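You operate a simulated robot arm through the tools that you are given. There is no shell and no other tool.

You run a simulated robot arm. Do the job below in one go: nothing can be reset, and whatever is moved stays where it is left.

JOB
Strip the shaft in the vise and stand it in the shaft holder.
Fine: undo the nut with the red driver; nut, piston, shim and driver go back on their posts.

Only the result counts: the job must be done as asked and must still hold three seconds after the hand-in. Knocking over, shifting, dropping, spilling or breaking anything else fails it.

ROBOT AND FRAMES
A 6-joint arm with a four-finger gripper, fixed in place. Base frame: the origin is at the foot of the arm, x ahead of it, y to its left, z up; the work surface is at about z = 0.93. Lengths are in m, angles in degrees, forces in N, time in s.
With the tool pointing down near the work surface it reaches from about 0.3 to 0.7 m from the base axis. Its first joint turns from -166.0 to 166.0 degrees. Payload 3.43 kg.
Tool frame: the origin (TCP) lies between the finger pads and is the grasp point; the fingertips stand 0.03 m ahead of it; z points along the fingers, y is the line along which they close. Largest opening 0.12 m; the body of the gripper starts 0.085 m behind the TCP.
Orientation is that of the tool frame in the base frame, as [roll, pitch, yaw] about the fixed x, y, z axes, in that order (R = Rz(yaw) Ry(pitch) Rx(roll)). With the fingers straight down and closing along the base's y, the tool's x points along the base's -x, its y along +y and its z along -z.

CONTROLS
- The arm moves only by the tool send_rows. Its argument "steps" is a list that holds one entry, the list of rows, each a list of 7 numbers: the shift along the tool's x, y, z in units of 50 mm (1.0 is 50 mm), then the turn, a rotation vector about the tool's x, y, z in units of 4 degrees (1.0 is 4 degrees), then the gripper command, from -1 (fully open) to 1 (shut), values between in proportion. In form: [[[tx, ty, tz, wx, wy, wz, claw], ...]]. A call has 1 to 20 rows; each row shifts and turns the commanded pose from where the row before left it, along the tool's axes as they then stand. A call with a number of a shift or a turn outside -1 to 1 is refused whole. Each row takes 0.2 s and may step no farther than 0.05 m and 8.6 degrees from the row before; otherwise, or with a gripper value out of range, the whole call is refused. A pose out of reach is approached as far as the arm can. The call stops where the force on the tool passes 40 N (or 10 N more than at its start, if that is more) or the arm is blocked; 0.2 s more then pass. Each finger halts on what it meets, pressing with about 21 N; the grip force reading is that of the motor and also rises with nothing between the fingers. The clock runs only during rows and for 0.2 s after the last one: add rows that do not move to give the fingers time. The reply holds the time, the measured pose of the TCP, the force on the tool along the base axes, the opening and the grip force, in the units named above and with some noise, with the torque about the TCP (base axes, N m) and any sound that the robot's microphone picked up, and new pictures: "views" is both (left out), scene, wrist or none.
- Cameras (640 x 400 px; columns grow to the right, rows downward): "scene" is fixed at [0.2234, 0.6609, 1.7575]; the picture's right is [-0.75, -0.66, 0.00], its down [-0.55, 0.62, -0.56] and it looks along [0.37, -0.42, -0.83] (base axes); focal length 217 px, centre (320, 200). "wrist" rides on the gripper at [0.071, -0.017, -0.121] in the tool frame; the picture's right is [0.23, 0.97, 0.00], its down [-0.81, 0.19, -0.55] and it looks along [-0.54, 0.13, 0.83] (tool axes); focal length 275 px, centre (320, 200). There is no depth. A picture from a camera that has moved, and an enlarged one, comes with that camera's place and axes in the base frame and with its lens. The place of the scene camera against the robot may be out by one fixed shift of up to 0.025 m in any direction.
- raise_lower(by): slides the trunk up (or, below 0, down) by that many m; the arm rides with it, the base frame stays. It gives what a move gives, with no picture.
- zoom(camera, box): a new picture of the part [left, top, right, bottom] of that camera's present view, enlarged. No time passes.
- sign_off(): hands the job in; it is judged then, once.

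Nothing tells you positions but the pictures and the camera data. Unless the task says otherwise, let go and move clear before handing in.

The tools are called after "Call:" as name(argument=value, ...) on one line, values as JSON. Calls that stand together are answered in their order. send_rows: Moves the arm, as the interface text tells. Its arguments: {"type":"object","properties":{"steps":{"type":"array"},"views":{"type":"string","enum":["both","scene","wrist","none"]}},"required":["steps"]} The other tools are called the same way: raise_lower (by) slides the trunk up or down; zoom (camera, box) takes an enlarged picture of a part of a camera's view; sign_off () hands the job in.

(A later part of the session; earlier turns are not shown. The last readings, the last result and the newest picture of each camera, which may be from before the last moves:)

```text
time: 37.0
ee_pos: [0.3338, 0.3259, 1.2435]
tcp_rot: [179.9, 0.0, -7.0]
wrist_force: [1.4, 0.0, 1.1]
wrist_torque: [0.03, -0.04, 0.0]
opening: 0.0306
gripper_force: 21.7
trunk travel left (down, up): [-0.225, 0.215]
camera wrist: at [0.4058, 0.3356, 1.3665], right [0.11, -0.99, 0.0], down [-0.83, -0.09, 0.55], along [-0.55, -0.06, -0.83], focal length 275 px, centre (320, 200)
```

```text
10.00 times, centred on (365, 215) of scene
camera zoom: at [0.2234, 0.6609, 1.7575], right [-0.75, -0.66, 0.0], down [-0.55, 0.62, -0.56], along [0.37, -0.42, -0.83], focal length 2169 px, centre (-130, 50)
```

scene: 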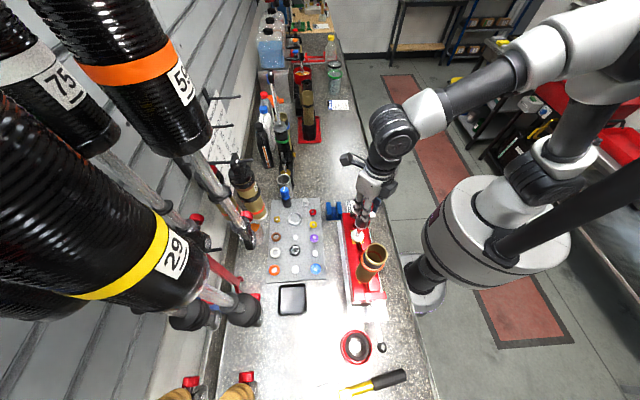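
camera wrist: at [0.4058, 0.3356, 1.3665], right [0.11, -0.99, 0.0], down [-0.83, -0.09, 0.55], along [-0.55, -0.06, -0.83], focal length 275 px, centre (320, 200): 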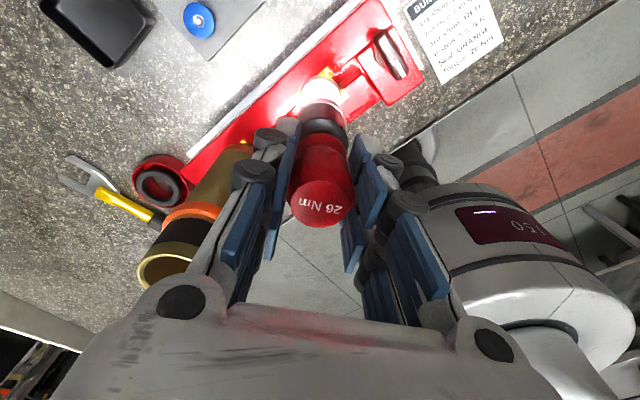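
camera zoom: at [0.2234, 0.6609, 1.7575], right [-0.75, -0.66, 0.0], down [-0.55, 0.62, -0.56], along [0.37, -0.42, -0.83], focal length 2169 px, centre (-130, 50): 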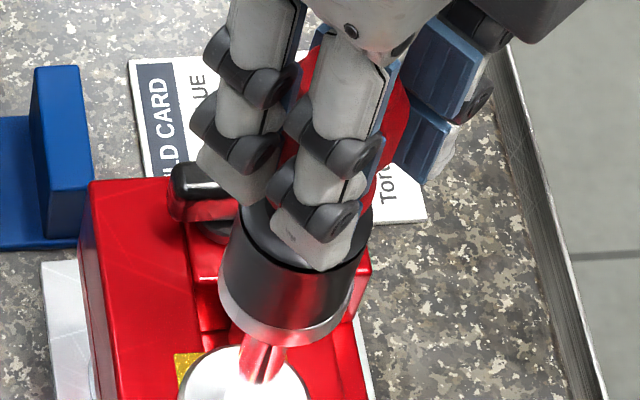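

I've turned about 128° with no sound. I'll lift the driver briefly to check whether the nut has actually turned.

Call:
send_rows(steps=[[[0, 0, -0.2, 0, 0, 0, 1], [0, 0, -0.3, 0, 0, 0, 1], [0, 0, -0.3, 0, 0, 0, 1], [0, 0, -0.2, 0, 0, 0, 1], [0, 0, 0, 0, 0, 0, 1]]], views="none")

Call:
zoom(camera="scene", box=[350, 195, 380, 235])

Call:
zoom(camera="wrist", box=[290, 55, 370, 145])

```text
time: 38.2
ee_pos: [0.3333, 0.3262, 1.2955]
tcp_rot: [179.9, 0.0, -7.0]
wrist_force: [-0.2, -0.7, -1.8]
wrist_torque: [-0.03, 0.01, 0.01]
opening: 0.0306
gripper_force: 20.7
trunk travel left (down, up): [-0.225, 0.215]
```

```text
10.00 times, centred on (365, 215) of scene
camera zoom: at [0.2234, 0.6609, 1.7575], right [-0.75, -0.66, 0.0], down [-0.55, 0.62, -0.56], along [0.37, -0.42, -0.83], focal length 2169 px, centre (-130, 50)
```

zoom: 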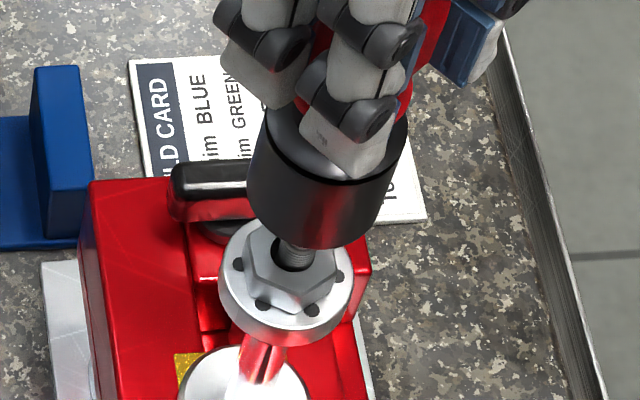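

```text
4.44 times, centred on (330, 100) of wrist
camera zoom: at [0.4062, 0.3351, 1.416], right [0.11, -0.99, 0.0], down [-0.83, -0.09, 0.55], along [-0.55, -0.06, -0.83], focal length 1224 px, centre (276, 644)
```

zoom: 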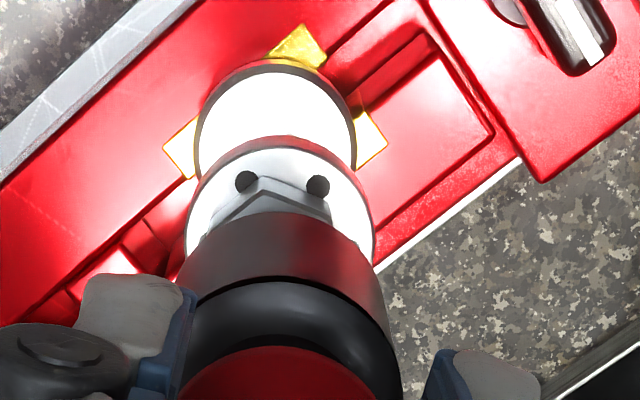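

Call:
zoom(camera="scene", box=[355, 212, 375, 232])

Call:
zoom(camera="wrist", box=[310, 80, 350, 110])

```text
16.00 times, centred on (365, 222) of scene
camera zoom: at [0.2234, 0.6609, 1.7575], right [-0.75, -0.66, 0.0], down [-0.55, 0.62, -0.56], along [0.37, -0.42, -0.83], focal length 3470 px, centre (-400, -152)
```

zoom: 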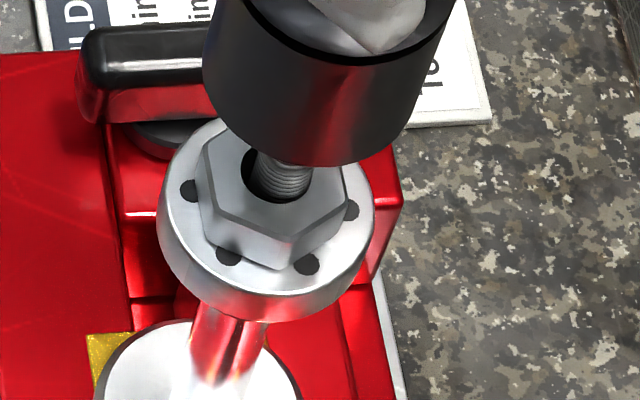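

```text
13.33 times, centred on (330, 95) of wrist
camera zoom: at [0.4062, 0.3351, 1.416], right [0.11, -0.99, 0.0], down [-0.83, -0.09, 0.55], along [-0.55, -0.06, -0.83], focal length 3670 px, centre (187, 1600)
```

zoom: 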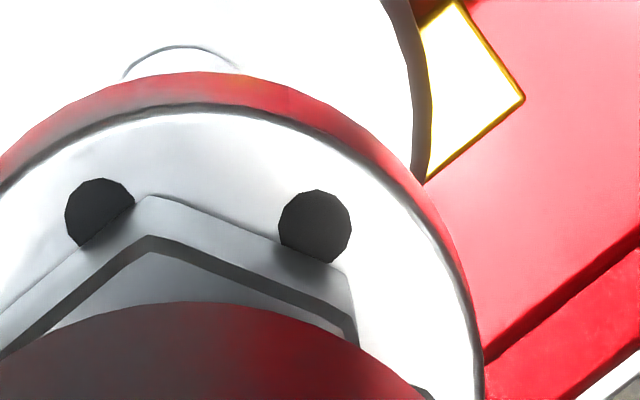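

I can't yet tell whether the nut turned, because a hexagon repeats every 60°. I'll lower the socket again with light contact, turn exactly 30° more, and compare.

Call:
send_rows(steps=[[[0, 0, 0.3, 0, 0, 0, 1], [0, 0, 0.3, 0, 0, 0, 1], [0, 0, 0.2, 0, 0, 0, 1], [0, 0, 0.1, 0, 0, 0, 1], [0, 0, 0.04, 0, 0, 0, 1], [0, 0, 0, 0, 0, 0, 1]]], views="none")

```text
time: 39.6
ee_pos: [0.3343, 0.3261, 1.2472]
tcp_rot: [180.0, 0.0, -6.9]
wrist_force: [0.3, -0.3, -2.3]
wrist_torque: [0.03, -0.02, 0.03]
opening: 0.0304
gripper_force: 21.0
trunk travel left (down, up): [-0.225, 0.215]
```

Call:
send_rows(steps=[[[0, 0, 0, 0, 0, -1, 1], [0, 0, 0, 0, 0, -1, 1], [0, 0, 0, 0, 0, -1, 1], [0, 0, 0, 0, 0, -1, 1], [0, 0, 0, 0, 0, -1, 1], [0, 0, 0, 0, 0, -1, 1], [0, 0, 0, 0, 0, -1, 1], [0, 0, 0, 0, 0, -0.5, 1], [0, 0, 0, 0, 0, 0, 1]]], views="none")

Call:
send_rows(steps=[[[0, 0, -0.2, 0, 0, 0, 1], [0, 0, -0.3, 0, 0, 0, 1], [0, 0, -0.3, 0, 0, 0, 1], [0, 0, -0.2, 0, 0, 0, 1], [0, 0, 0, 0, 0, 0, 1]]], views="none")

Call:
zoom(camera="scene", box=[355, 212, 375, 232])

Call:
zoom(camera="wrist", box=[300, 70, 360, 115])

```text
time: 41.6
ee_pos: [0.3327, 0.3261, 1.2475]
tcp_rot: [-180.0, 0.1, 23.0]
wrist_force: [0.8, 0.8, -1.5]
wrist_torque: [0.04, 0.0, -0.02]
opening: 0.0304
gripper_force: 21.3
trunk travel left (down, up): [-0.225, 0.215]
```

```text
time: 42.8
ee_pos: [0.3336, 0.3257, 1.2974]
tcp_rot: [-180.0, 0.1, 23.0]
wrist_force: [-1.0, 0.2, -2.2]
wrist_torque: [0.0, -0.02, -0.01]
opening: 0.0306
gripper_force: 21.4
trunk travel left (down, up): [-0.225, 0.215]
```

```text
16.00 times, centred on (365, 222) of scene
camera zoom: at [0.2234, 0.6609, 1.7575], right [-0.75, -0.66, 0.0], down [-0.55, 0.62, -0.56], along [0.37, -0.42, -0.83], focal length 3470 px, centre (-400, -152)
```

zoom: 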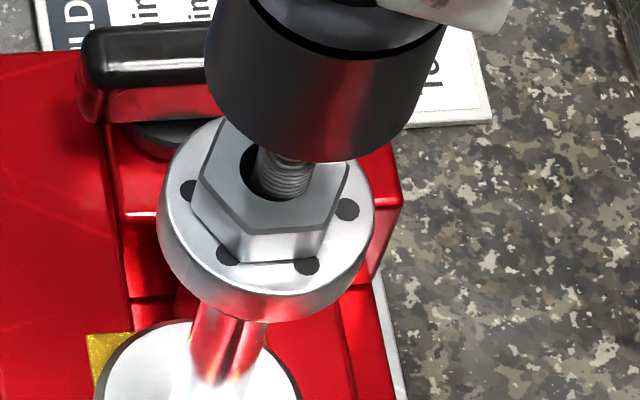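

```text
8.89 times, centred on (330, 92) of wrist
camera zoom: at [0.3919, 0.3707, 1.4188], right [0.59, -0.81, 0.0], down [-0.67, -0.49, 0.55], along [-0.45, -0.33, -0.83], focal length 2447 px, centre (231, 1156)
```

zoom: 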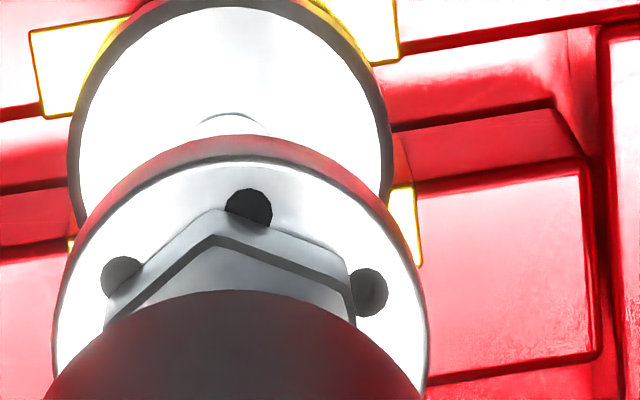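

The hexagon is visibly turned while the piston holes stayed put, so the driver really does turn the nut. I'll re-seat it and keep unscrewing until the wrist limit.

Call:
send_rows(steps=[[[0, 0, 0.3, 0, 0, 0, 1], [0, 0, 0.3, 0, 0, 0, 1], [0, 0, 0.2, 0, 0, 0, 1], [0, 0, 0.1, 0, 0, 0, 1], [0, 0, 0.06, 0, 0, 0, 1], [0, 0, 0, 0, 0, 0, 1]]], views="none")

Call:
send_rows(steps=[[[0, 0, 0, 0, 0, -1, 1], [0, 0, 0, 0, 0, -1, 1], [0, 0, 0, 0, 0, -1, 1], [0, 0, 0, 0, 0, -1, 1], [0, 0, 0, 0, 0, -1, 1], [0, 0, 0, 0, 0, -1, 1], [0, 0, 0, 0, 0, -1, 1], [0, 0, 0, 0, 0, -1, 1], [0, 0, 0, 0, 0, -1, 1], [0, 0, 0, 0, 0, -1, 1], [0, 0, 0, 0, 0, -1, 1], [0, 0, 0, 0, 0, -1, 1], [0, 0, 0, 0, 0, -1, 1], [0, 0, 0, 0, 0, -1, 1], [0, 0, 0, 0, 0, -1, 1]]], views="both")

```text
time: 44.2
ee_pos: [0.3334, 0.3273, 1.2502]
tcp_rot: [-180.0, 0.1, 23.1]
wrist_force: [-0.3, 0.2, -1.5]
wrist_torque: [0.03, -0.03, -0.03]
opening: 0.0304
gripper_force: 21.7
trunk travel left (down, up): [-0.225, 0.215]
```

```text
time: 45.9
ee_pos: [0.2814, 0.363, 1.2488]
tcp_rot: [177.9, -0.4, 50.2]
wrist_force: [13.1, -9.9, 6.0]
wrist_torque: [-0.53, -0.51, -0.43]
opening: 0.049
gripper_force: 20.8
out of reach, approached as far as the arm can: row 5, 6, 7, 8
trunk travel left (down, up): [-0.225, 0.215]
stopped in row 8: the force on the tool passed its limit at 66 N (the readings are from after the stop); the commanded pose is now the measured one
camera wrist: at [0.3094, 0.4323, 1.3697], right [0.89, -0.45, 0.04], down [-0.39, -0.74, 0.55], along [-0.22, -0.51, -0.83], focal length 275 px, centre (320, 200)
```

scene: 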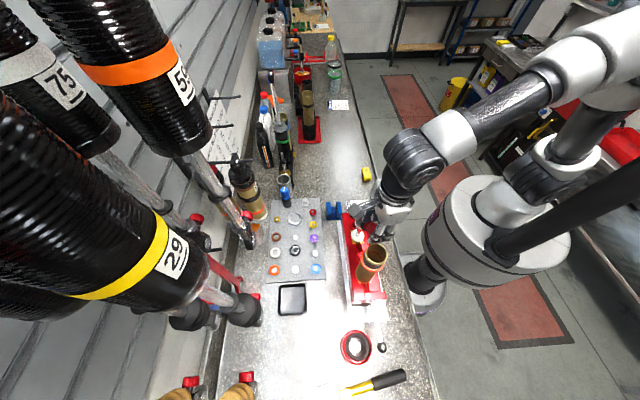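
wrist: 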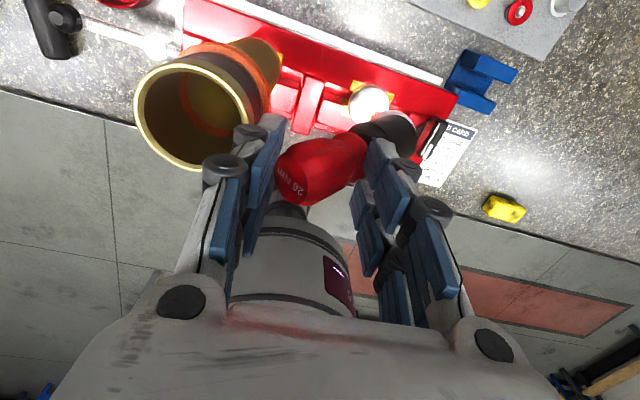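

The wrist hit its joint limit and the arm drifted sideways, tilting the driver in the grip. I need to look carefully before recovering.

Call:
zoom(camera="wrist", box=[130, 20, 480, 240])

Call:
zoom(camera="scene", box=[335, 180, 415, 290])

Call:
zoom(camera="scene", box=[345, 195, 395, 245])

```text
1.82 times, centred on (305, 130) of wrist
camera zoom: at [0.3094, 0.4323, 1.3697], right [0.89, -0.45, 0.04], down [-0.39, -0.74, 0.55], along [-0.22, -0.51, -0.83], focal length 500 px, centre (347, 327)
```

zoom: 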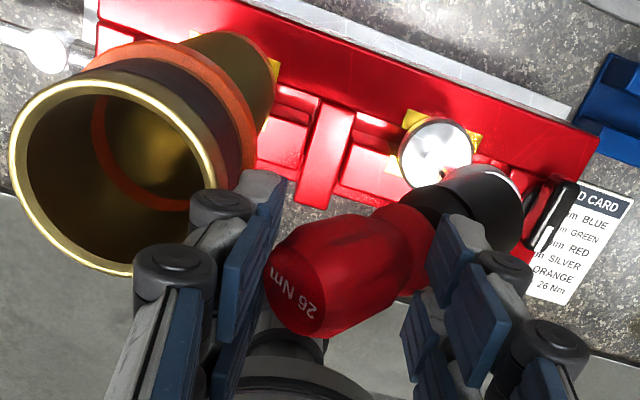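

```text
3.64 times, centred on (375, 235) of scene
camera zoom: at [0.2234, 0.6609, 1.7575], right [-0.75, -0.66, 0.0], down [-0.55, 0.62, -0.56], along [0.37, -0.42, -0.83], focal length 789 px, centre (120, 73)
```

zoom: 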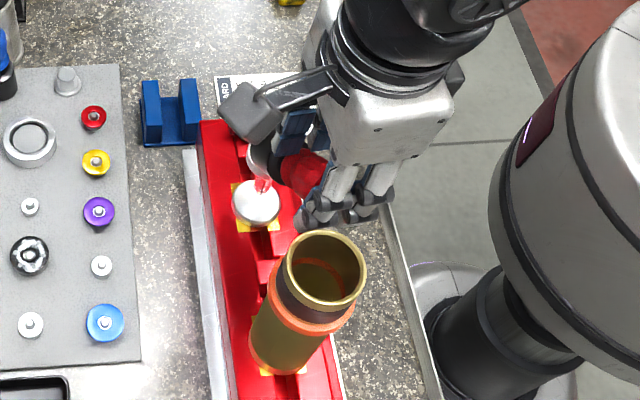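

```text
8.00 times, centred on (370, 220) of scene
camera zoom: at [0.2234, 0.6609, 1.7575], right [-0.75, -0.66, 0.0], down [-0.55, 0.62, -0.56], along [0.37, -0.42, -0.83], focal length 1735 px, centre (-80, 40)
```

zoom: 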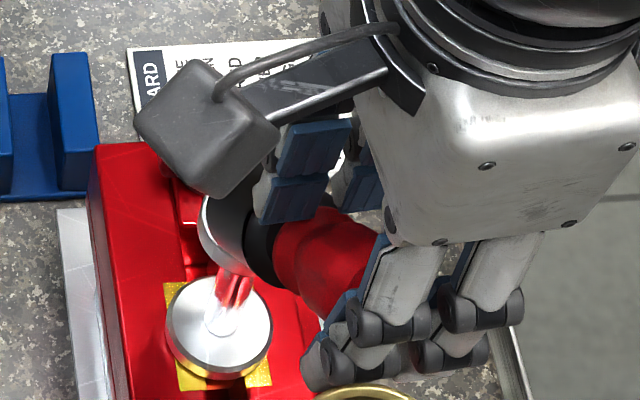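

The driver is tilted, with its socket just hanging on the stud. The gold tube is untouched, with its rim roughly 1 cm from my left finger. I'll lift straight up in small steps so the socket clears the stud.

Call:
send_rows(steps=[[[0, 0, -0.1, 0, 0, 0, 1], [0, 0, -0.1, 0, 0, 0, 1], [0, 0, 0, 0, 0, 0, 1]]], views="both")

Call:
zoom(camera="wrist", box=[130, 20, 480, 240])

Call:
zoom(camera="scene", box=[345, 195, 395, 245])

```text
time: 46.7
ee_pos: [0.2778, 0.3653, 1.2585]
tcp_rot: [178.2, -0.3, 50.2]
wrist_force: [1.3, -5.2, 2.6]
wrist_torque: [-0.31, -0.09, -0.25]
opening: 0.0465
gripper_force: 20.4
trunk travel left (down, up): [-0.225, 0.215]
camera wrist: at [0.3063, 0.4342, 1.3795], right [0.9, -0.44, 0.03], down [-0.39, -0.74, 0.55], along [-0.22, -0.51, -0.83], focal length 275 px, centre (320, 200)
```

scene: 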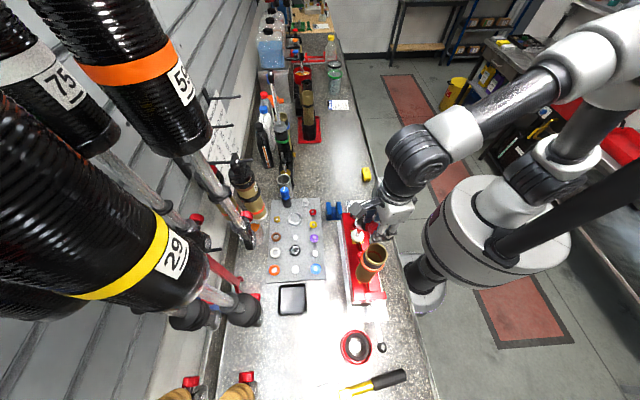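
wrist: 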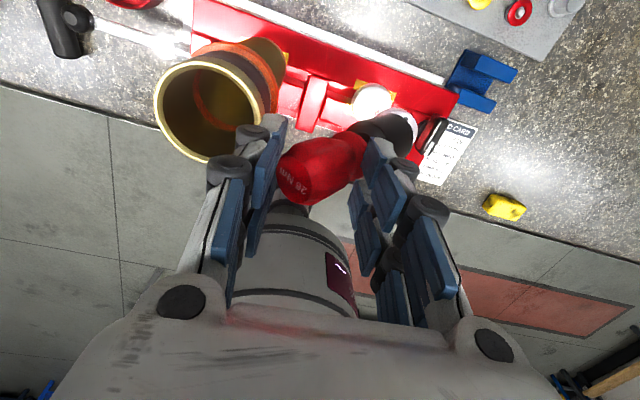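

```text
1.82 times, centred on (305, 130) of wrist
camera zoom: at [0.3063, 0.4342, 1.3795], right [0.9, -0.44, 0.03], down [-0.39, -0.74, 0.55], along [-0.22, -0.51, -0.83], focal length 500 px, centre (347, 327)
```

zoom: 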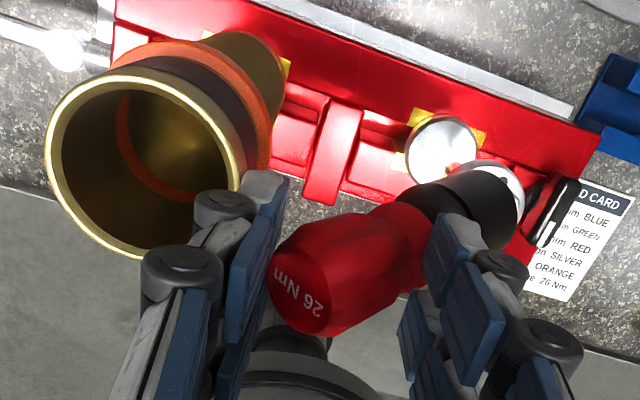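

```text
8.00 times, centred on (370, 220) of scene
camera zoom: at [0.2234, 0.6609, 1.7575], right [-0.75, -0.66, 0.0], down [-0.55, 0.62, -0.56], along [0.37, -0.42, -0.83], focal length 1735 px, centre (-80, 40)
```

zoom: 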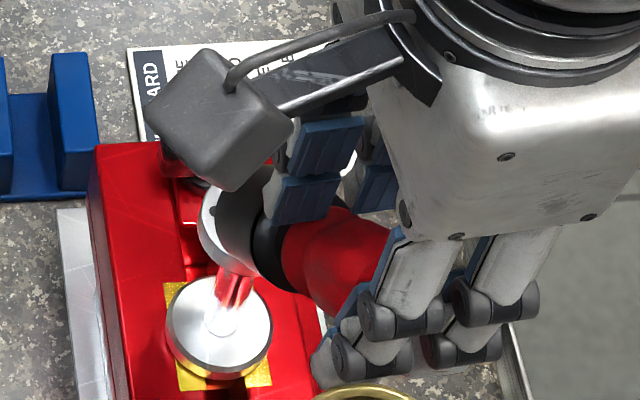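

Call:
send_rows(steps=[[[0, 0, -0.1, 0, 0, 0, 1], [0, 0, -0.15, 0, 0, 0, 1], [0, 0, -0.15, 0, 0, 0, 1], [0, 0, -0.2, 0, 0, 0, 1], [0, 0, 0, 0, 0, 0, 1]]], views="both")

Call:
zoom(camera="wrist", box=[130, 20, 480, 240])

Call:
zoom(camera="scene", box=[345, 195, 395, 245])

```text
time: 47.9
ee_pos: [0.2772, 0.3679, 1.2874]
tcp_rot: [177.9, -0.4, 50.3]
wrist_force: [-0.3, 0.6, -1.8]
wrist_torque: [0.03, 0.02, 0.02]
opening: 0.0404
gripper_force: 20.5
trunk travel left (down, up): [-0.225, 0.215]
camera wrist: at [0.3061, 0.4361, 1.4086], right [0.9, -0.44, 0.04], down [-0.39, -0.74, 0.55], along [-0.22, -0.51, -0.83], focal length 275 px, centre (320, 200)
```

scene: 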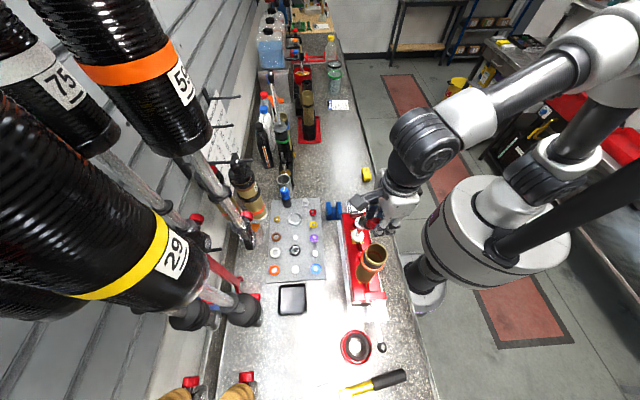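
wrist: 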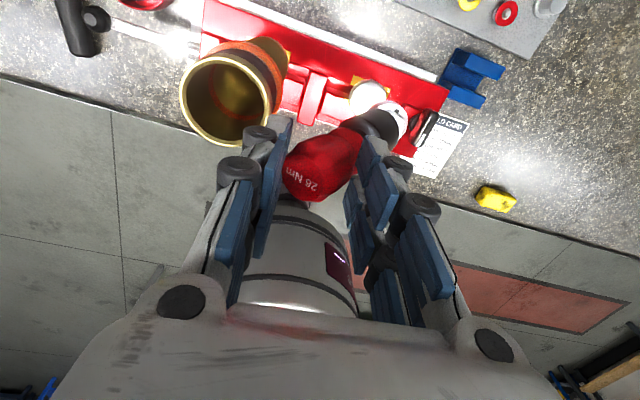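

```text
1.82 times, centred on (305, 130) of wrist
camera zoom: at [0.3061, 0.4361, 1.4086], right [0.9, -0.44, 0.04], down [-0.39, -0.74, 0.55], along [-0.22, -0.51, -0.83], focal length 500 px, centre (347, 327)
```

zoom: 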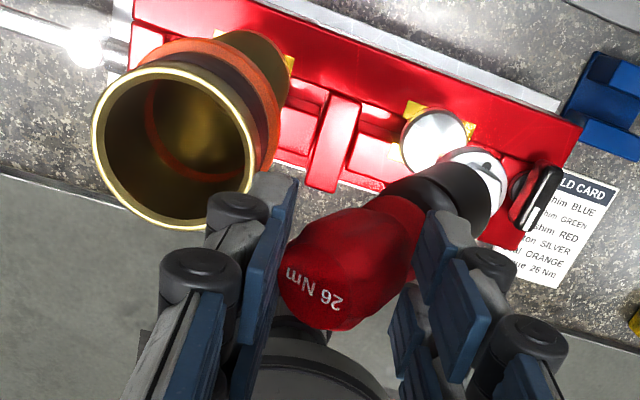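

```text
8.00 times, centred on (370, 220) of scene
camera zoom: at [0.2234, 0.6609, 1.7575], right [-0.75, -0.66, 0.0], down [-0.55, 0.62, -0.56], along [0.37, -0.42, -0.83], focal length 1735 px, centre (-80, 40)
```

zoom: 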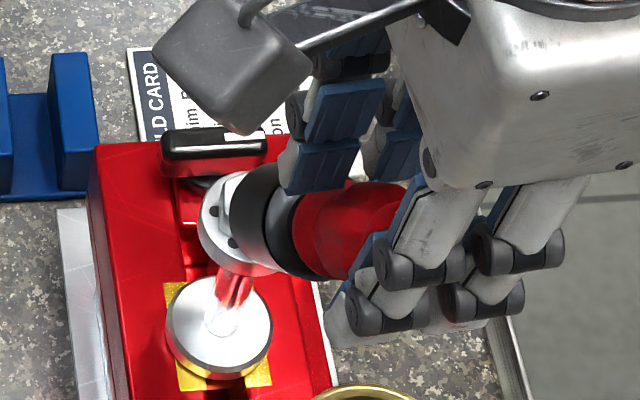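

The driver is free of the stud but still tilted in the grip, and the nut and piston are still in place. I'll rise clear and rotate the wrist back off its limit.

Call:
send_rows(steps=[[[0, 0, -0.3, 0, 0, 0, 1], [0, 0, -0.4, 0, 0, 0, 1], [0, 0, -0.4, 0, 0, 0, 1], [0, 0, -0.2, 0, 0, 0, 1], [0, 0, 0, 0, 0, 0.5, 1], [0, 0, 0, 0, 0, 1, 1], [0, 0, 0, 0, 0, 1, 1], [0, 0, 0, 0, 0, 1, 1], [0, 0, 0, 0, 0, 1, 1], [0, 0, 0, 0, 0, 1, 1], [0, 0, 0, 0, 0, 1, 1], [0, 0, 0, 0, 0, 1, 1], [0, 0, 0, 0, 0, 1, 1], [0, 0, 0, 0, 0, 1, 1], [0, 0, 0, 0, 0, 1, 1], [0, 0, 0, 0, 0, 1, 1], [0, 0, 0, 0, 0, 0, 1]]], views="both")

Call:
zoom(camera="scene", box=[340, 200, 390, 240])

```text
time: 51.5
ee_pos: [0.2757, 0.3675, 1.3519]
tcp_rot: [178.9, -1.6, 4.3]
wrist_force: [-0.2, 0.0, -2.2]
wrist_torque: [0.01, -0.01, 0.01]
opening: 0.0393
gripper_force: 20.7
trunk travel left (down, up): [-0.225, 0.215]
camera wrist: at [0.3413, 0.3931, 1.4754], right [0.3, -0.95, 0.03], down [-0.81, -0.24, 0.53], along [-0.5, -0.18, -0.85], focal length 275 px, centre (320, 200)
```

scene: 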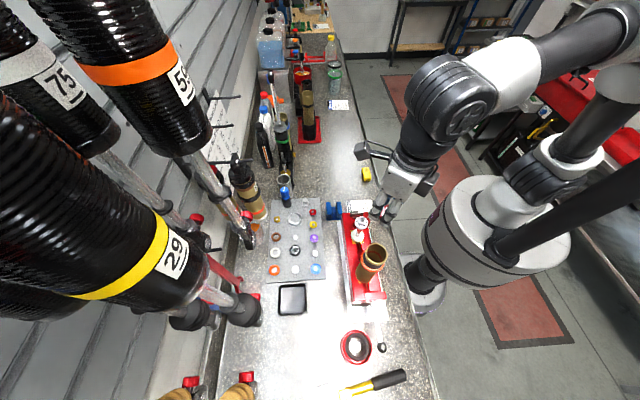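
wrist: 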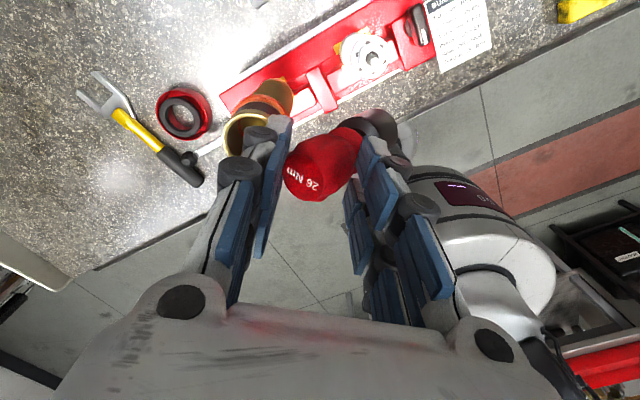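

```text
10.00 times, centred on (365, 220) of scene
camera zoom: at [0.2234, 0.6609, 1.7575], right [-0.75, -0.66, 0.0], down [-0.55, 0.62, -0.56], along [0.37, -0.42, -0.83], focal length 2169 px, centre (-130, 0)
```

zoom: 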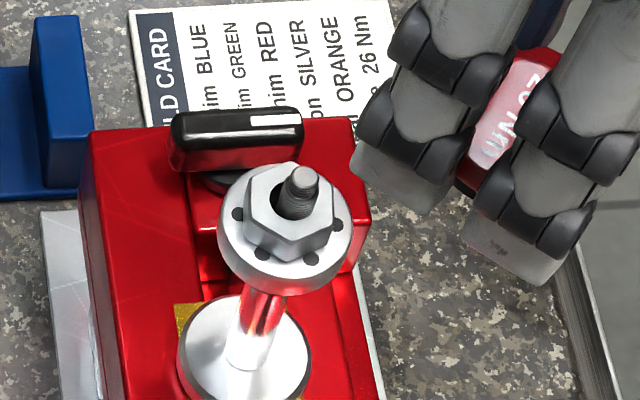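

Call:
zoom(camera="scene", box=[356, 212, 372, 232])

Call:
zoom(camera="wrist", box=[330, 30, 410, 90])

Call:
zoom(camera="wrist", box=[240, 90, 440, 250])

```text
16.00 times, centred on (364, 222) of scene
camera zoom: at [0.2234, 0.6609, 1.7575], right [-0.75, -0.66, 0.0], down [-0.55, 0.62, -0.56], along [0.37, -0.42, -0.83], focal length 3470 px, centre (-384, -152)
```

zoom: 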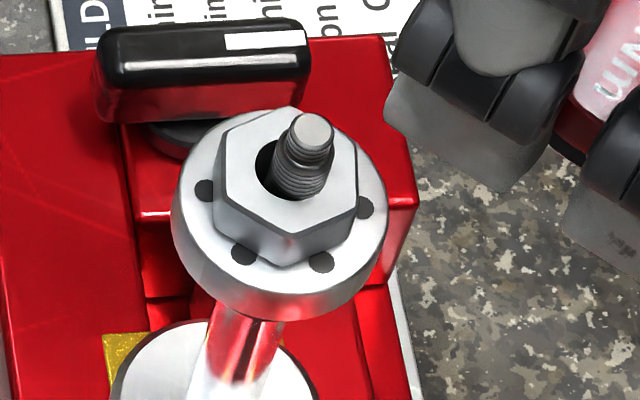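

```text
6.67 times, centred on (370, 60) of wrist
camera zoom: at [0.3413, 0.3931, 1.4754], right [0.3, -0.95, 0.03], down [-0.81, -0.24, 0.53], along [-0.5, -0.18, -0.85], focal length 1835 px, centre (-13, 1133)
```

zoom: 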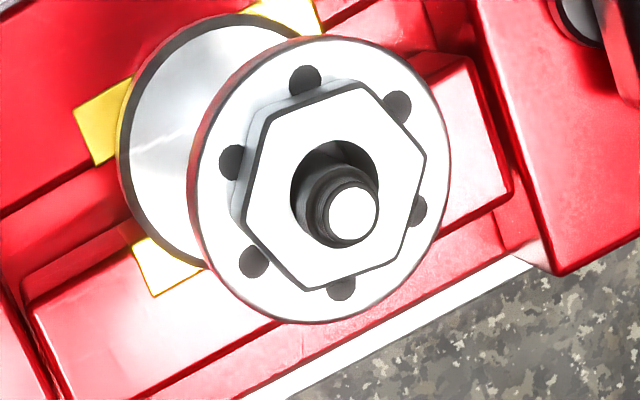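

```text
2.50 times, centred on (340, 170) of wrist
camera zoom: at [0.3413, 0.3931, 1.4754], right [0.3, -0.95, 0.03], down [-0.81, -0.24, 0.53], along [-0.5, -0.18, -0.85], focal length 688 px, centre (270, 275)
```

zoom: 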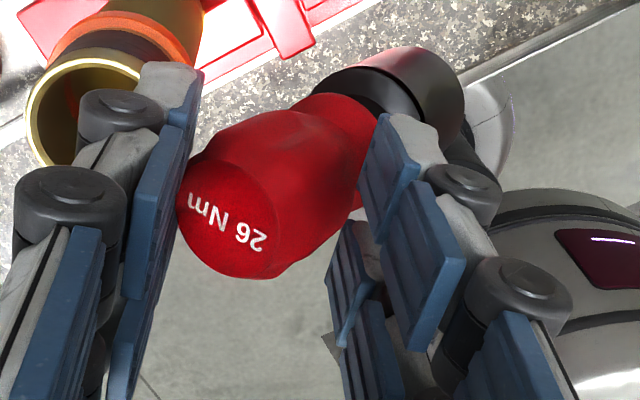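

The nut has shifted sideways on the stud, so it has come loose from the thread and the driver's work is done. Now I must return the driver, which sits tilted about 28° in the fingertips. I'll move away from the tube and rotate to a convenient yaw.

Call:
send_rows(steps=[[[0.15, 0.2, 0, 0, 0, 0, 1], [0.289, 0.423, 0, 0, 0, 0, 1], [0.289, 0.423, 0, 0, 0, 0, 1], [0.289, 0.423, 0, 0, 0, 0, 1], [0.289, 0.423, 0, 0, 0, 0, 1], [0.14, 0.22, 0, 0, 0, 0.5, 1], [0, 0, 0, 0, 0, 1, 1], [0, 0, 0, 0, 0, 1, 1], [0, 0, 0, 0, 0, 1, 1], [0, 0, 0, 0, 0, 1, 1], [0, 0, 0, 0, 0, 1, 1], [0, 0, 0, 0, 0, 1, 1], [0, 0, 0, 0, 0, 1, 1], [0, 0, 0, 0, 0, 1, 1], [0, 0, 0, 0, 0, 1, 1], [0, 0, 0, 0, 0, 1, 1], [0, 0, 0, 0, 0, 1, 1], [0, 0, 0, 0, 0, 1, 1], [0, 0, 0, 0, 0, 1, 1], [0, 0, 0, 0, 0, 0.5, 1]]], views="both")

Call:
zoom(camera="wrist", box=[240, 70, 440, 250])

Call:
zoom(camera="scene", box=[340, 130, 460, 230])

```text
time: 55.7
ee_pos: [0.3547, 0.2668, 1.3562]
tcp_rot: [-179.2, -2.0, -51.7]
wrist_force: [0.6, 0.6, -1.8]
wrist_torque: [0.03, -0.03, 0.0]
opening: 0.0392
gripper_force: 21.5
trunk travel left (down, up): [-0.225, 0.215]
camera wrist: at [0.4086, 0.2255, 1.4804], right [-0.62, -0.78, -0.01], down [-0.67, 0.53, 0.52], along [-0.41, 0.33, -0.85], focal length 275 px, centre (320, 200)
```

scene: 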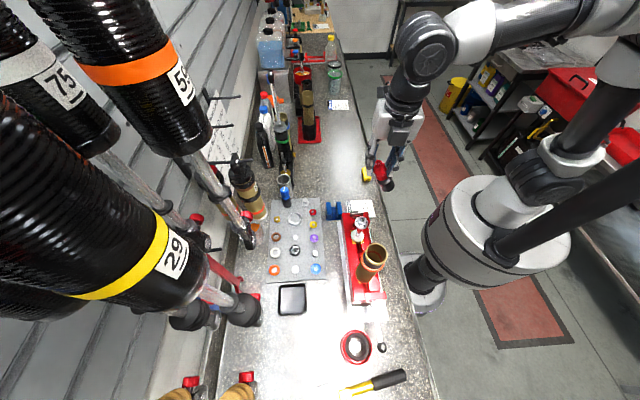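
wrist: 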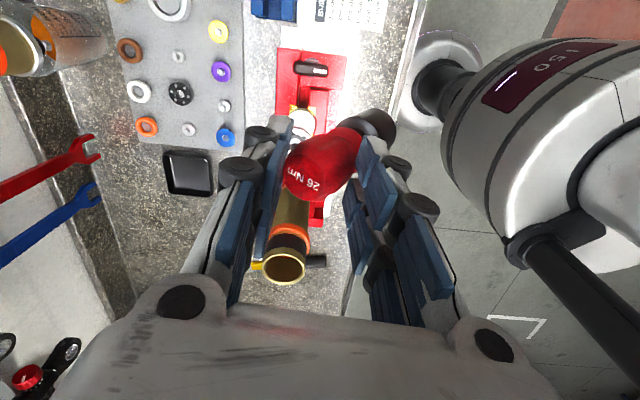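

```text
2.22 times, centred on (340, 160) of wrist
camera zoom: at [0.4086, 0.2255, 1.4804], right [-0.62, -0.78, -0.01], down [-0.67, 0.53, 0.52], along [-0.41, 0.33, -0.85], focal length 612 px, centre (276, 289)
```

zoom: 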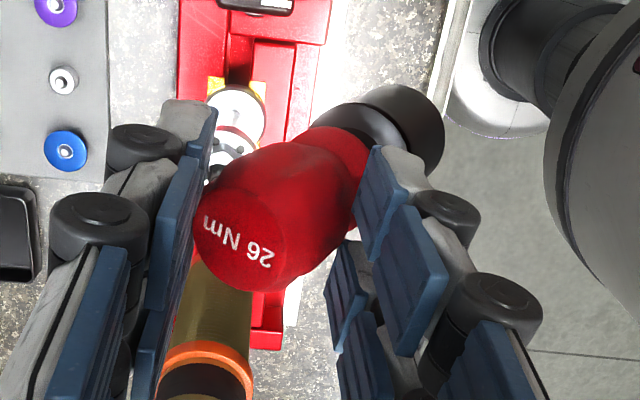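

```text
4.00 times, centred on (400, 180) of scene
camera zoom: at [0.2234, 0.6609, 1.7575], right [-0.75, -0.66, 0.0], down [-0.55, 0.62, -0.56], along [0.37, -0.42, -0.83], focal length 867 px, centre (0, 280)
```

zoom: 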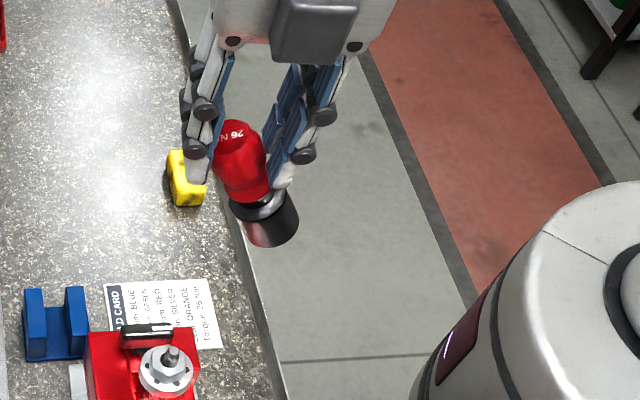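

The tilt is visible from the scene camera, with the socket end leaning toward the robot base. I'll move outward over clear bench and tilt the gripper so the driver hangs vertical.

Call:
send_rows(steps=[[[0.2, -0.13, 0.15, 0, 0, 0, 1], [0.423, -0.284, 0.32, 0, 0, 0, 1], [0.423, -0.284, 0.32, 0, 0, 0, 1], [0.423, -0.284, 0.32, 0, 0, 0, 1], [0.423, -0.284, 0.32, 0, 0, 0, 1], [0.423, -0.284, 0.32, 0, 0, 0, 1], [0.22, -0.15, 0.17, 0.5, -0.04, 0, 1], [0, 0, 0, 1, -0.08, 0, 1], [0, 0, 0, 1, -0.08, 0, 1], [0, 0, 0, 1, -0.08, 0, 1], [0, 0, 0, 1, -0.08, 0, 1], [0, 0, 0, 1, -0.08, 0, 1], [0, 0, 0, 0.5, -0.06, 0, 1], [0, 0, 0, 0, 0, 0, 1]]], views="both")

Call:
zoom(camera="scene", box=[280, 110, 400, 220])

Call:
zoom(camera="wrist", box=[220, 60, 420, 250])

```text
time: 58.7
ee_pos: [0.5036, 0.2181, 1.2667]
tcp_rot: [-155.2, 0.1, -51.4]
wrist_force: [-0.4, 0.2, -1.4]
wrist_torque: [-0.02, -0.01, 0.01]
opening: 0.0386
gripper_force: 21.1
trunk travel left (down, up): [-0.225, 0.215]
camera wrist: at [0.5208, 0.1428, 1.3836], right [-0.55, -0.73, -0.41], down [-0.82, 0.38, 0.42], along [-0.15, 0.57, -0.81], focal length 275 px, centre (320, 200)
```

scene: 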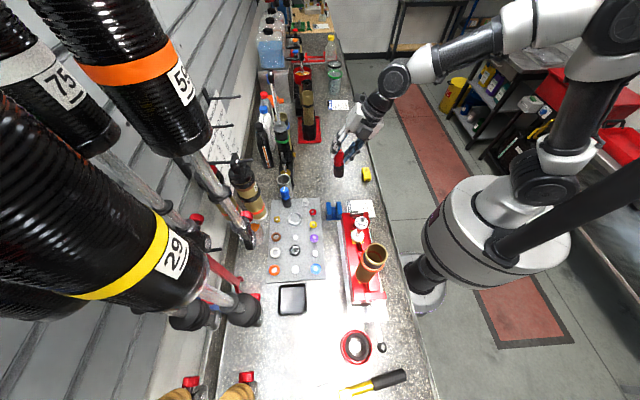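
wrist: 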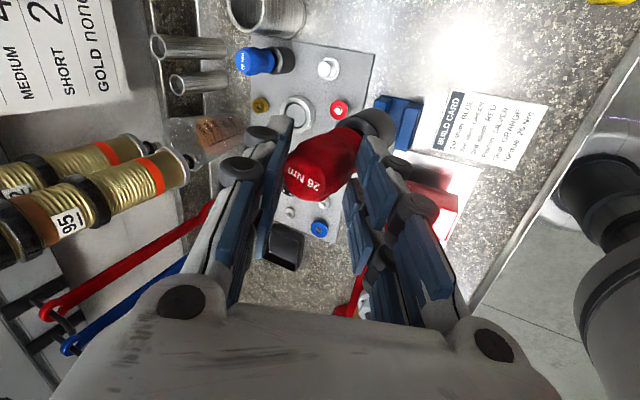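

```text
3.64 times, centred on (340, 165) of scene
camera zoom: at [0.2234, 0.6609, 1.7575], right [-0.75, -0.66, 0.0], down [-0.55, 0.62, -0.56], along [0.37, -0.42, -0.83], focal length 789 px, centre (247, 327)
```

zoom: 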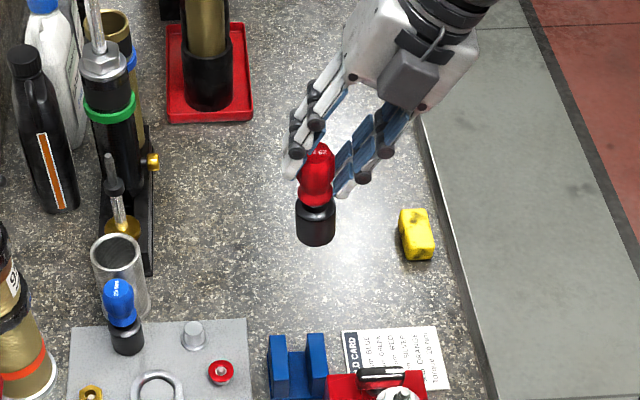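

```text
2.11 times, centred on (320, 155) of wrist
camera zoom: at [0.5208, 0.1428, 1.3836], right [-0.55, -0.73, -0.41], down [-0.82, 0.38, 0.42], along [-0.15, 0.57, -0.81], focal length 580 px, centre (320, 295)
```

zoom: 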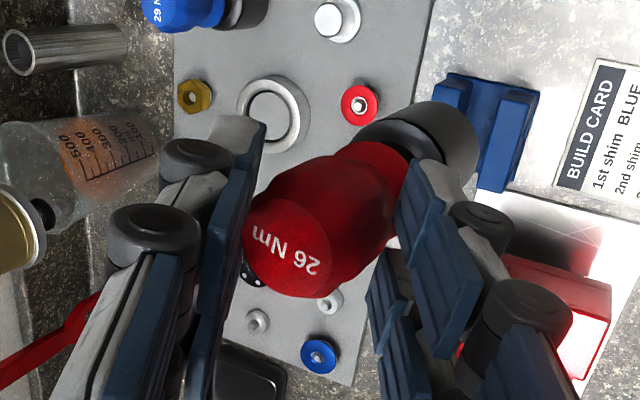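

Call:
zoom(camera="scene", box=[320, 140, 360, 185])

```text
8.89 times, centred on (340, 162) of scene
camera zoom: at [0.2234, 0.6609, 1.7575], right [-0.75, -0.66, 0.0], down [-0.55, 0.62, -0.56], along [0.37, -0.42, -0.83], focal length 1928 px, centre (142, 533)
```

zoom: 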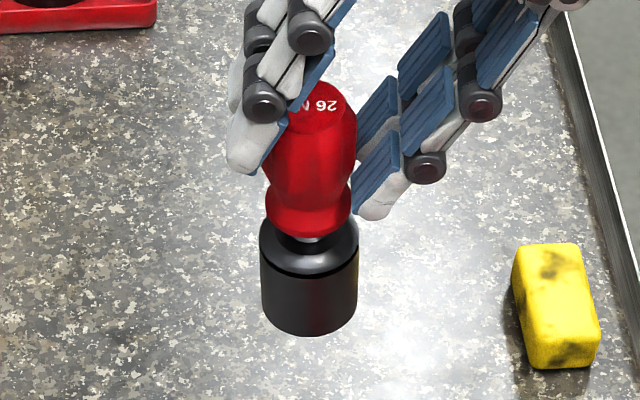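

The driver hangs within about 4° of vertical. I'll apply that last tilt and move to hover over its post at about (0.614, 0.2985), with the socket bottom about 5 cm above the dome.

Call:
send_rows(steps=[[[0, 0, 0, 0.5, 0, 0, 1], [0, 0, 0, 0.5, 0, 0, 1], [0.006, -0.07, 0.25, 0, 0, 0, 1], [0.0123, -0.139, 0.4957, 0, 0, 0, 1], [0.0123, -0.139, 0.4957, 0, 0, 0, 1], [0.0123, -0.139, 0.4957, 0, 0, 0, 1], [0.0123, -0.139, 0.4957, 0, 0, 0, 1], [0.0123, -0.139, 0.4957, 0, 0, 0, 1], [0.0123, -0.139, 0.4957, 0, 0, 0, 1], [0.006, -0.069, 0.246, 0, 0, 0, 1], [0, 0, 0, 0, 0, 0, 1]]], views="both")

Call:
zoom(camera="scene", box=[280, 150, 330, 210])

Call:
zoom(camera="wrist", box=[220, 60, 420, 250])

```text
time: 61.1
ee_pos: [0.6054, 0.2953, 1.1362]
tcp_rot: [-151.2, 0.2, -51.1]
wrist_force: [-0.5, -0.4, -1.8]
wrist_torque: [0.03, 0.03, -0.02]
opening: 0.0386
gripper_force: 21.5
trunk travel left (down, up): [-0.225, 0.215]
camera wrist: at [0.6165, 0.214, 1.2519], right [-0.52, -0.71, -0.47], down [-0.85, 0.36, 0.39], along [-0.11, 0.6, -0.79], focal length 275 px, centre (320, 200)
```

scene: 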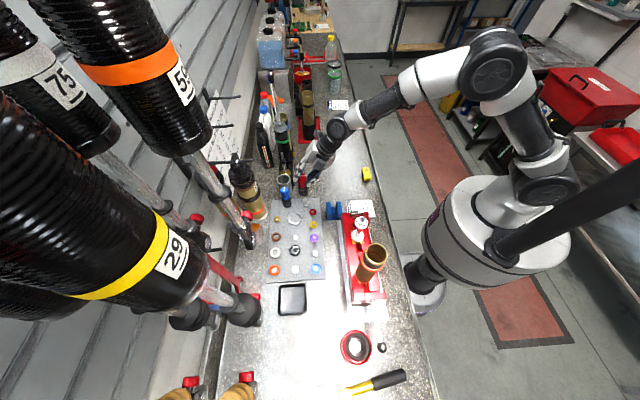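
wrist: 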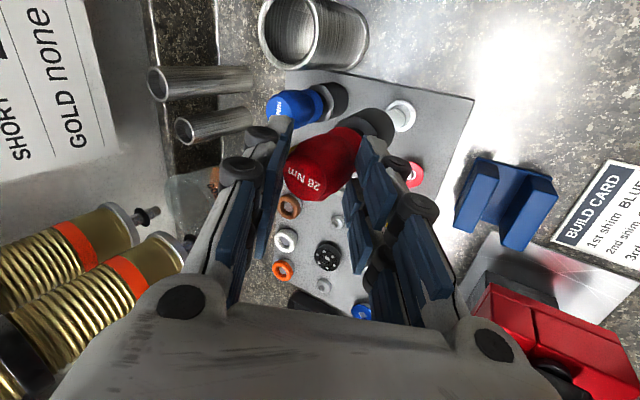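

```text
6.67 times, centred on (305, 180) of scene
camera zoom: at [0.2234, 0.6609, 1.7575], right [-0.75, -0.66, 0.0], down [-0.55, 0.62, -0.56], along [0.37, -0.42, -0.83], focal length 1446 px, centre (420, 333)
```

zoom: 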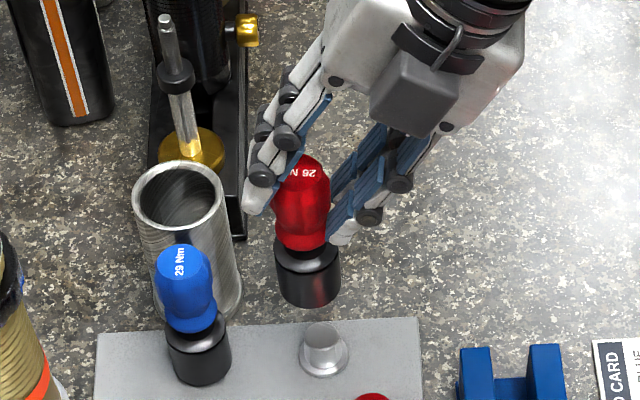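

```text
2.11 times, centred on (320, 155) of wrist
camera zoom: at [0.6165, 0.214, 1.2519], right [-0.52, -0.71, -0.47], down [-0.85, 0.36, 0.39], along [-0.11, 0.6, -0.79], focal length 580 px, centre (320, 295)
```

zoom: 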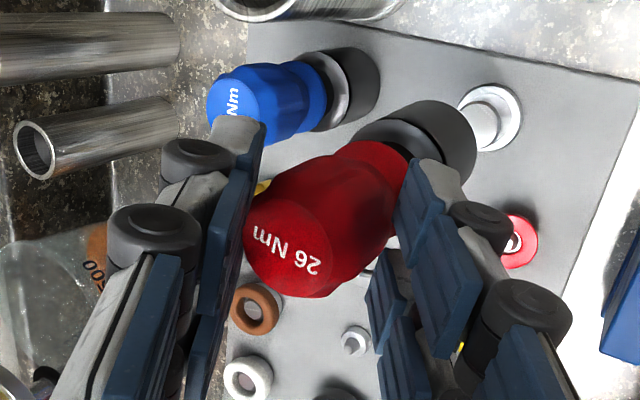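

The scene view shows the socket about 6 mm off the post, with a slight 2° over-tilt. I'm correcting both and lowering partway for another check.

Call:
send_rows(steps=[[[0.05, 0.035, -0.02, -0.5, 0, 0, 1], [0, 0, 0, 0, 0, 0, 1], [0, 0.145, 0.26, 0, 0, 0, 1], [0, 0.145, 0.26, 0, 0, 0, 1], [0, 0, 0, 0, 0, 0, 1]]], views="none")

Call:
zoom(camera="scene", box=[285, 165, 325, 210])

Call:
zoom(camera="wrist", box=[220, 60, 420, 250])

```text
time: 62.3
ee_pos: [0.6044, 0.2909, 1.1077]
tcp_rot: [-153.3, 0.1, -51.2]
wrist_force: [-0.6, 0.0, -2.3]
wrist_torque: [0.01, -0.01, 0.03]
opening: 0.0384
gripper_force: 21.2
trunk travel left (down, up): [-0.225, 0.215]
```

```text
8.89 times, centred on (305, 188) of scene
camera zoom: at [0.2234, 0.6609, 1.7575], right [-0.75, -0.66, 0.0], down [-0.55, 0.62, -0.56], along [0.37, -0.42, -0.83], focal length 1928 px, centre (453, 311)
```

zoom: 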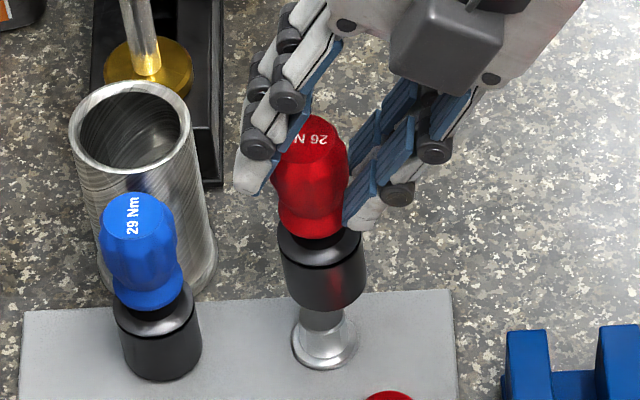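

```text
2.11 times, centred on (320, 155) of wrist
camera zoom: at [0.6183, 0.2124, 1.2233], right [-0.53, -0.72, -0.44], down [-0.84, 0.37, 0.41], along [-0.13, 0.58, -0.8], focal length 580 px, centre (320, 295)
```

zoom: 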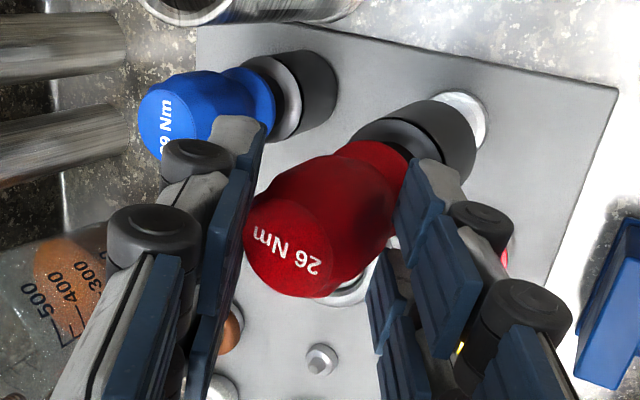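

Call:
send_rows(steps=[[[0, -0.054, 0.027, 0, 0, 0, 1], [0, 0.067, 0.134, 0, 0, 0, 1], [0, 0.067, 0.134, 0, 0, 0, 1], [0, 0, 0, 0, 0, 0, 1]]], views="none")

Call:
zoom(camera="scene", box=[285, 165, 325, 210])

Call:
zoom(camera="wrist", box=[220, 60, 420, 250])

```text
time: 63.3
ee_pos: [0.6054, 0.2938, 1.0921]
tcp_rot: [-153.1, 0.1, -51.4]
wrist_force: [0.1, -0.9, -1.7]
wrist_torque: [-0.04, 0.0, 0.0]
opening: 0.0387
gripper_force: 20.9
trunk travel left (down, up): [-0.225, 0.215]
```

```text
8.89 times, centred on (305, 188) of scene
camera zoom: at [0.2234, 0.6609, 1.7575], right [-0.75, -0.66, 0.0], down [-0.55, 0.62, -0.56], along [0.37, -0.42, -0.83], focal length 1928 px, centre (453, 311)
```

zoom: 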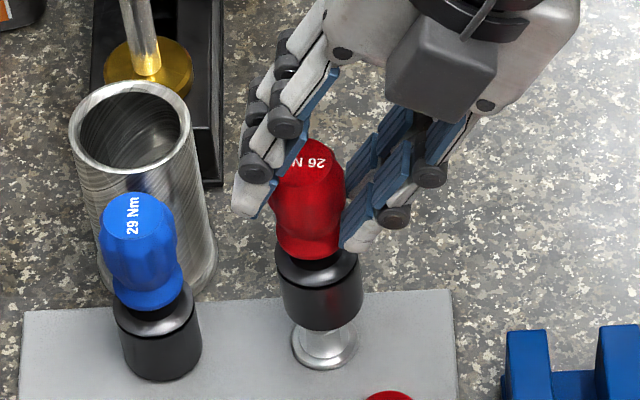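

```text
2.11 times, centred on (320, 155) of wrist
camera zoom: at [0.6191, 0.2145, 1.2087], right [-0.53, -0.72, -0.44], down [-0.83, 0.37, 0.41], along [-0.13, 0.58, -0.8], focal length 580 px, centre (320, 295)
```

zoom: 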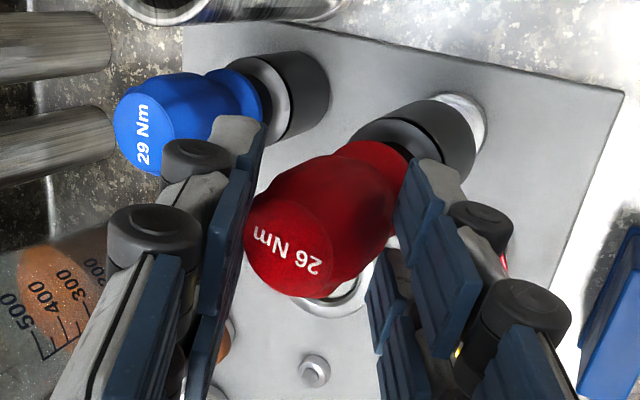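

Alignment is now within about 1 mm and the driver is upright. I'll lower it onto the post in small steps while watching the forces.

Call:
send_rows(steps=[[[0, 0.045, 0.089, 0, 0, 0, 1], [0, 0.045, 0.089, 0, 0, 0, 1], [0, 0.045, 0.089, 0, 0, 0, 1], [0, 0, 0, 0, 0, 0, 1]]], views="none")

Call:
zoom(camera="scene", box=[285, 165, 325, 210])

```text
time: 64.3
ee_pos: [0.6055, 0.2939, 1.078]
tcp_rot: [-153.2, 0.2, -51.3]
wrist_force: [0.5, -0.9, -1.2]
wrist_torque: [-0.02, 0.04, -0.03]
opening: 0.0382
gripper_force: 21.4
trunk travel left (down, up): [-0.225, 0.215]
```

```text
8.89 times, centred on (305, 188) of scene
camera zoom: at [0.2234, 0.6609, 1.7575], right [-0.75, -0.66, 0.0], down [-0.55, 0.62, -0.56], along [0.37, -0.42, -0.83], focal length 1928 px, centre (453, 311)
```

zoom: 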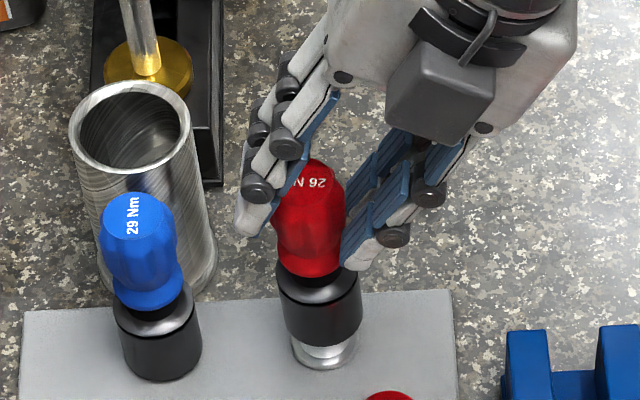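

Call:
send_rows(steps=[[[0, 0.045, 0.089, 0, 0, 0, 1], [0, 0.045, 0.089, 0, 0, 0, 1], [0, 0.045, 0.089, 0, 0, 0, 1], [0, 0, 0, 0, 0, 0, 1]]], views="none")

Call:
zoom(camera="scene", box=[285, 165, 325, 210])

```text
time: 65.3
ee_pos: [0.6068, 0.2931, 1.0625]
tcp_rot: [-153.2, 0.1, -51.2]
wrist_force: [0.0, 0.3, -2.7]
wrist_torque: [-0.03, 0.04, -0.02]
opening: 0.0384
gripper_force: 21.3
trunk travel left (down, up): [-0.225, 0.215]
```

```text
8.89 times, centred on (305, 188) of scene
camera zoom: at [0.2234, 0.6609, 1.7575], right [-0.75, -0.66, 0.0], down [-0.55, 0.62, -0.56], along [0.37, -0.42, -0.83], focal length 1928 px, centre (453, 311)
```

zoom: 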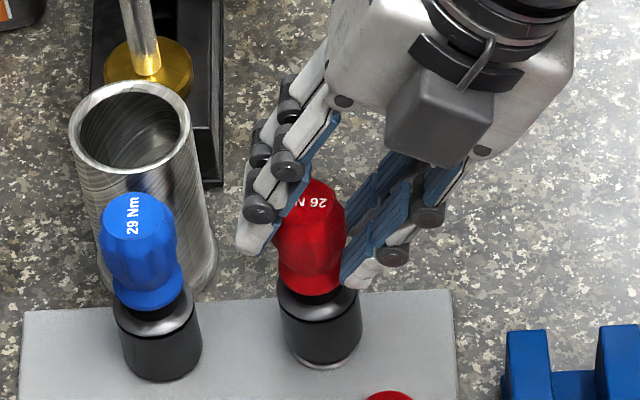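

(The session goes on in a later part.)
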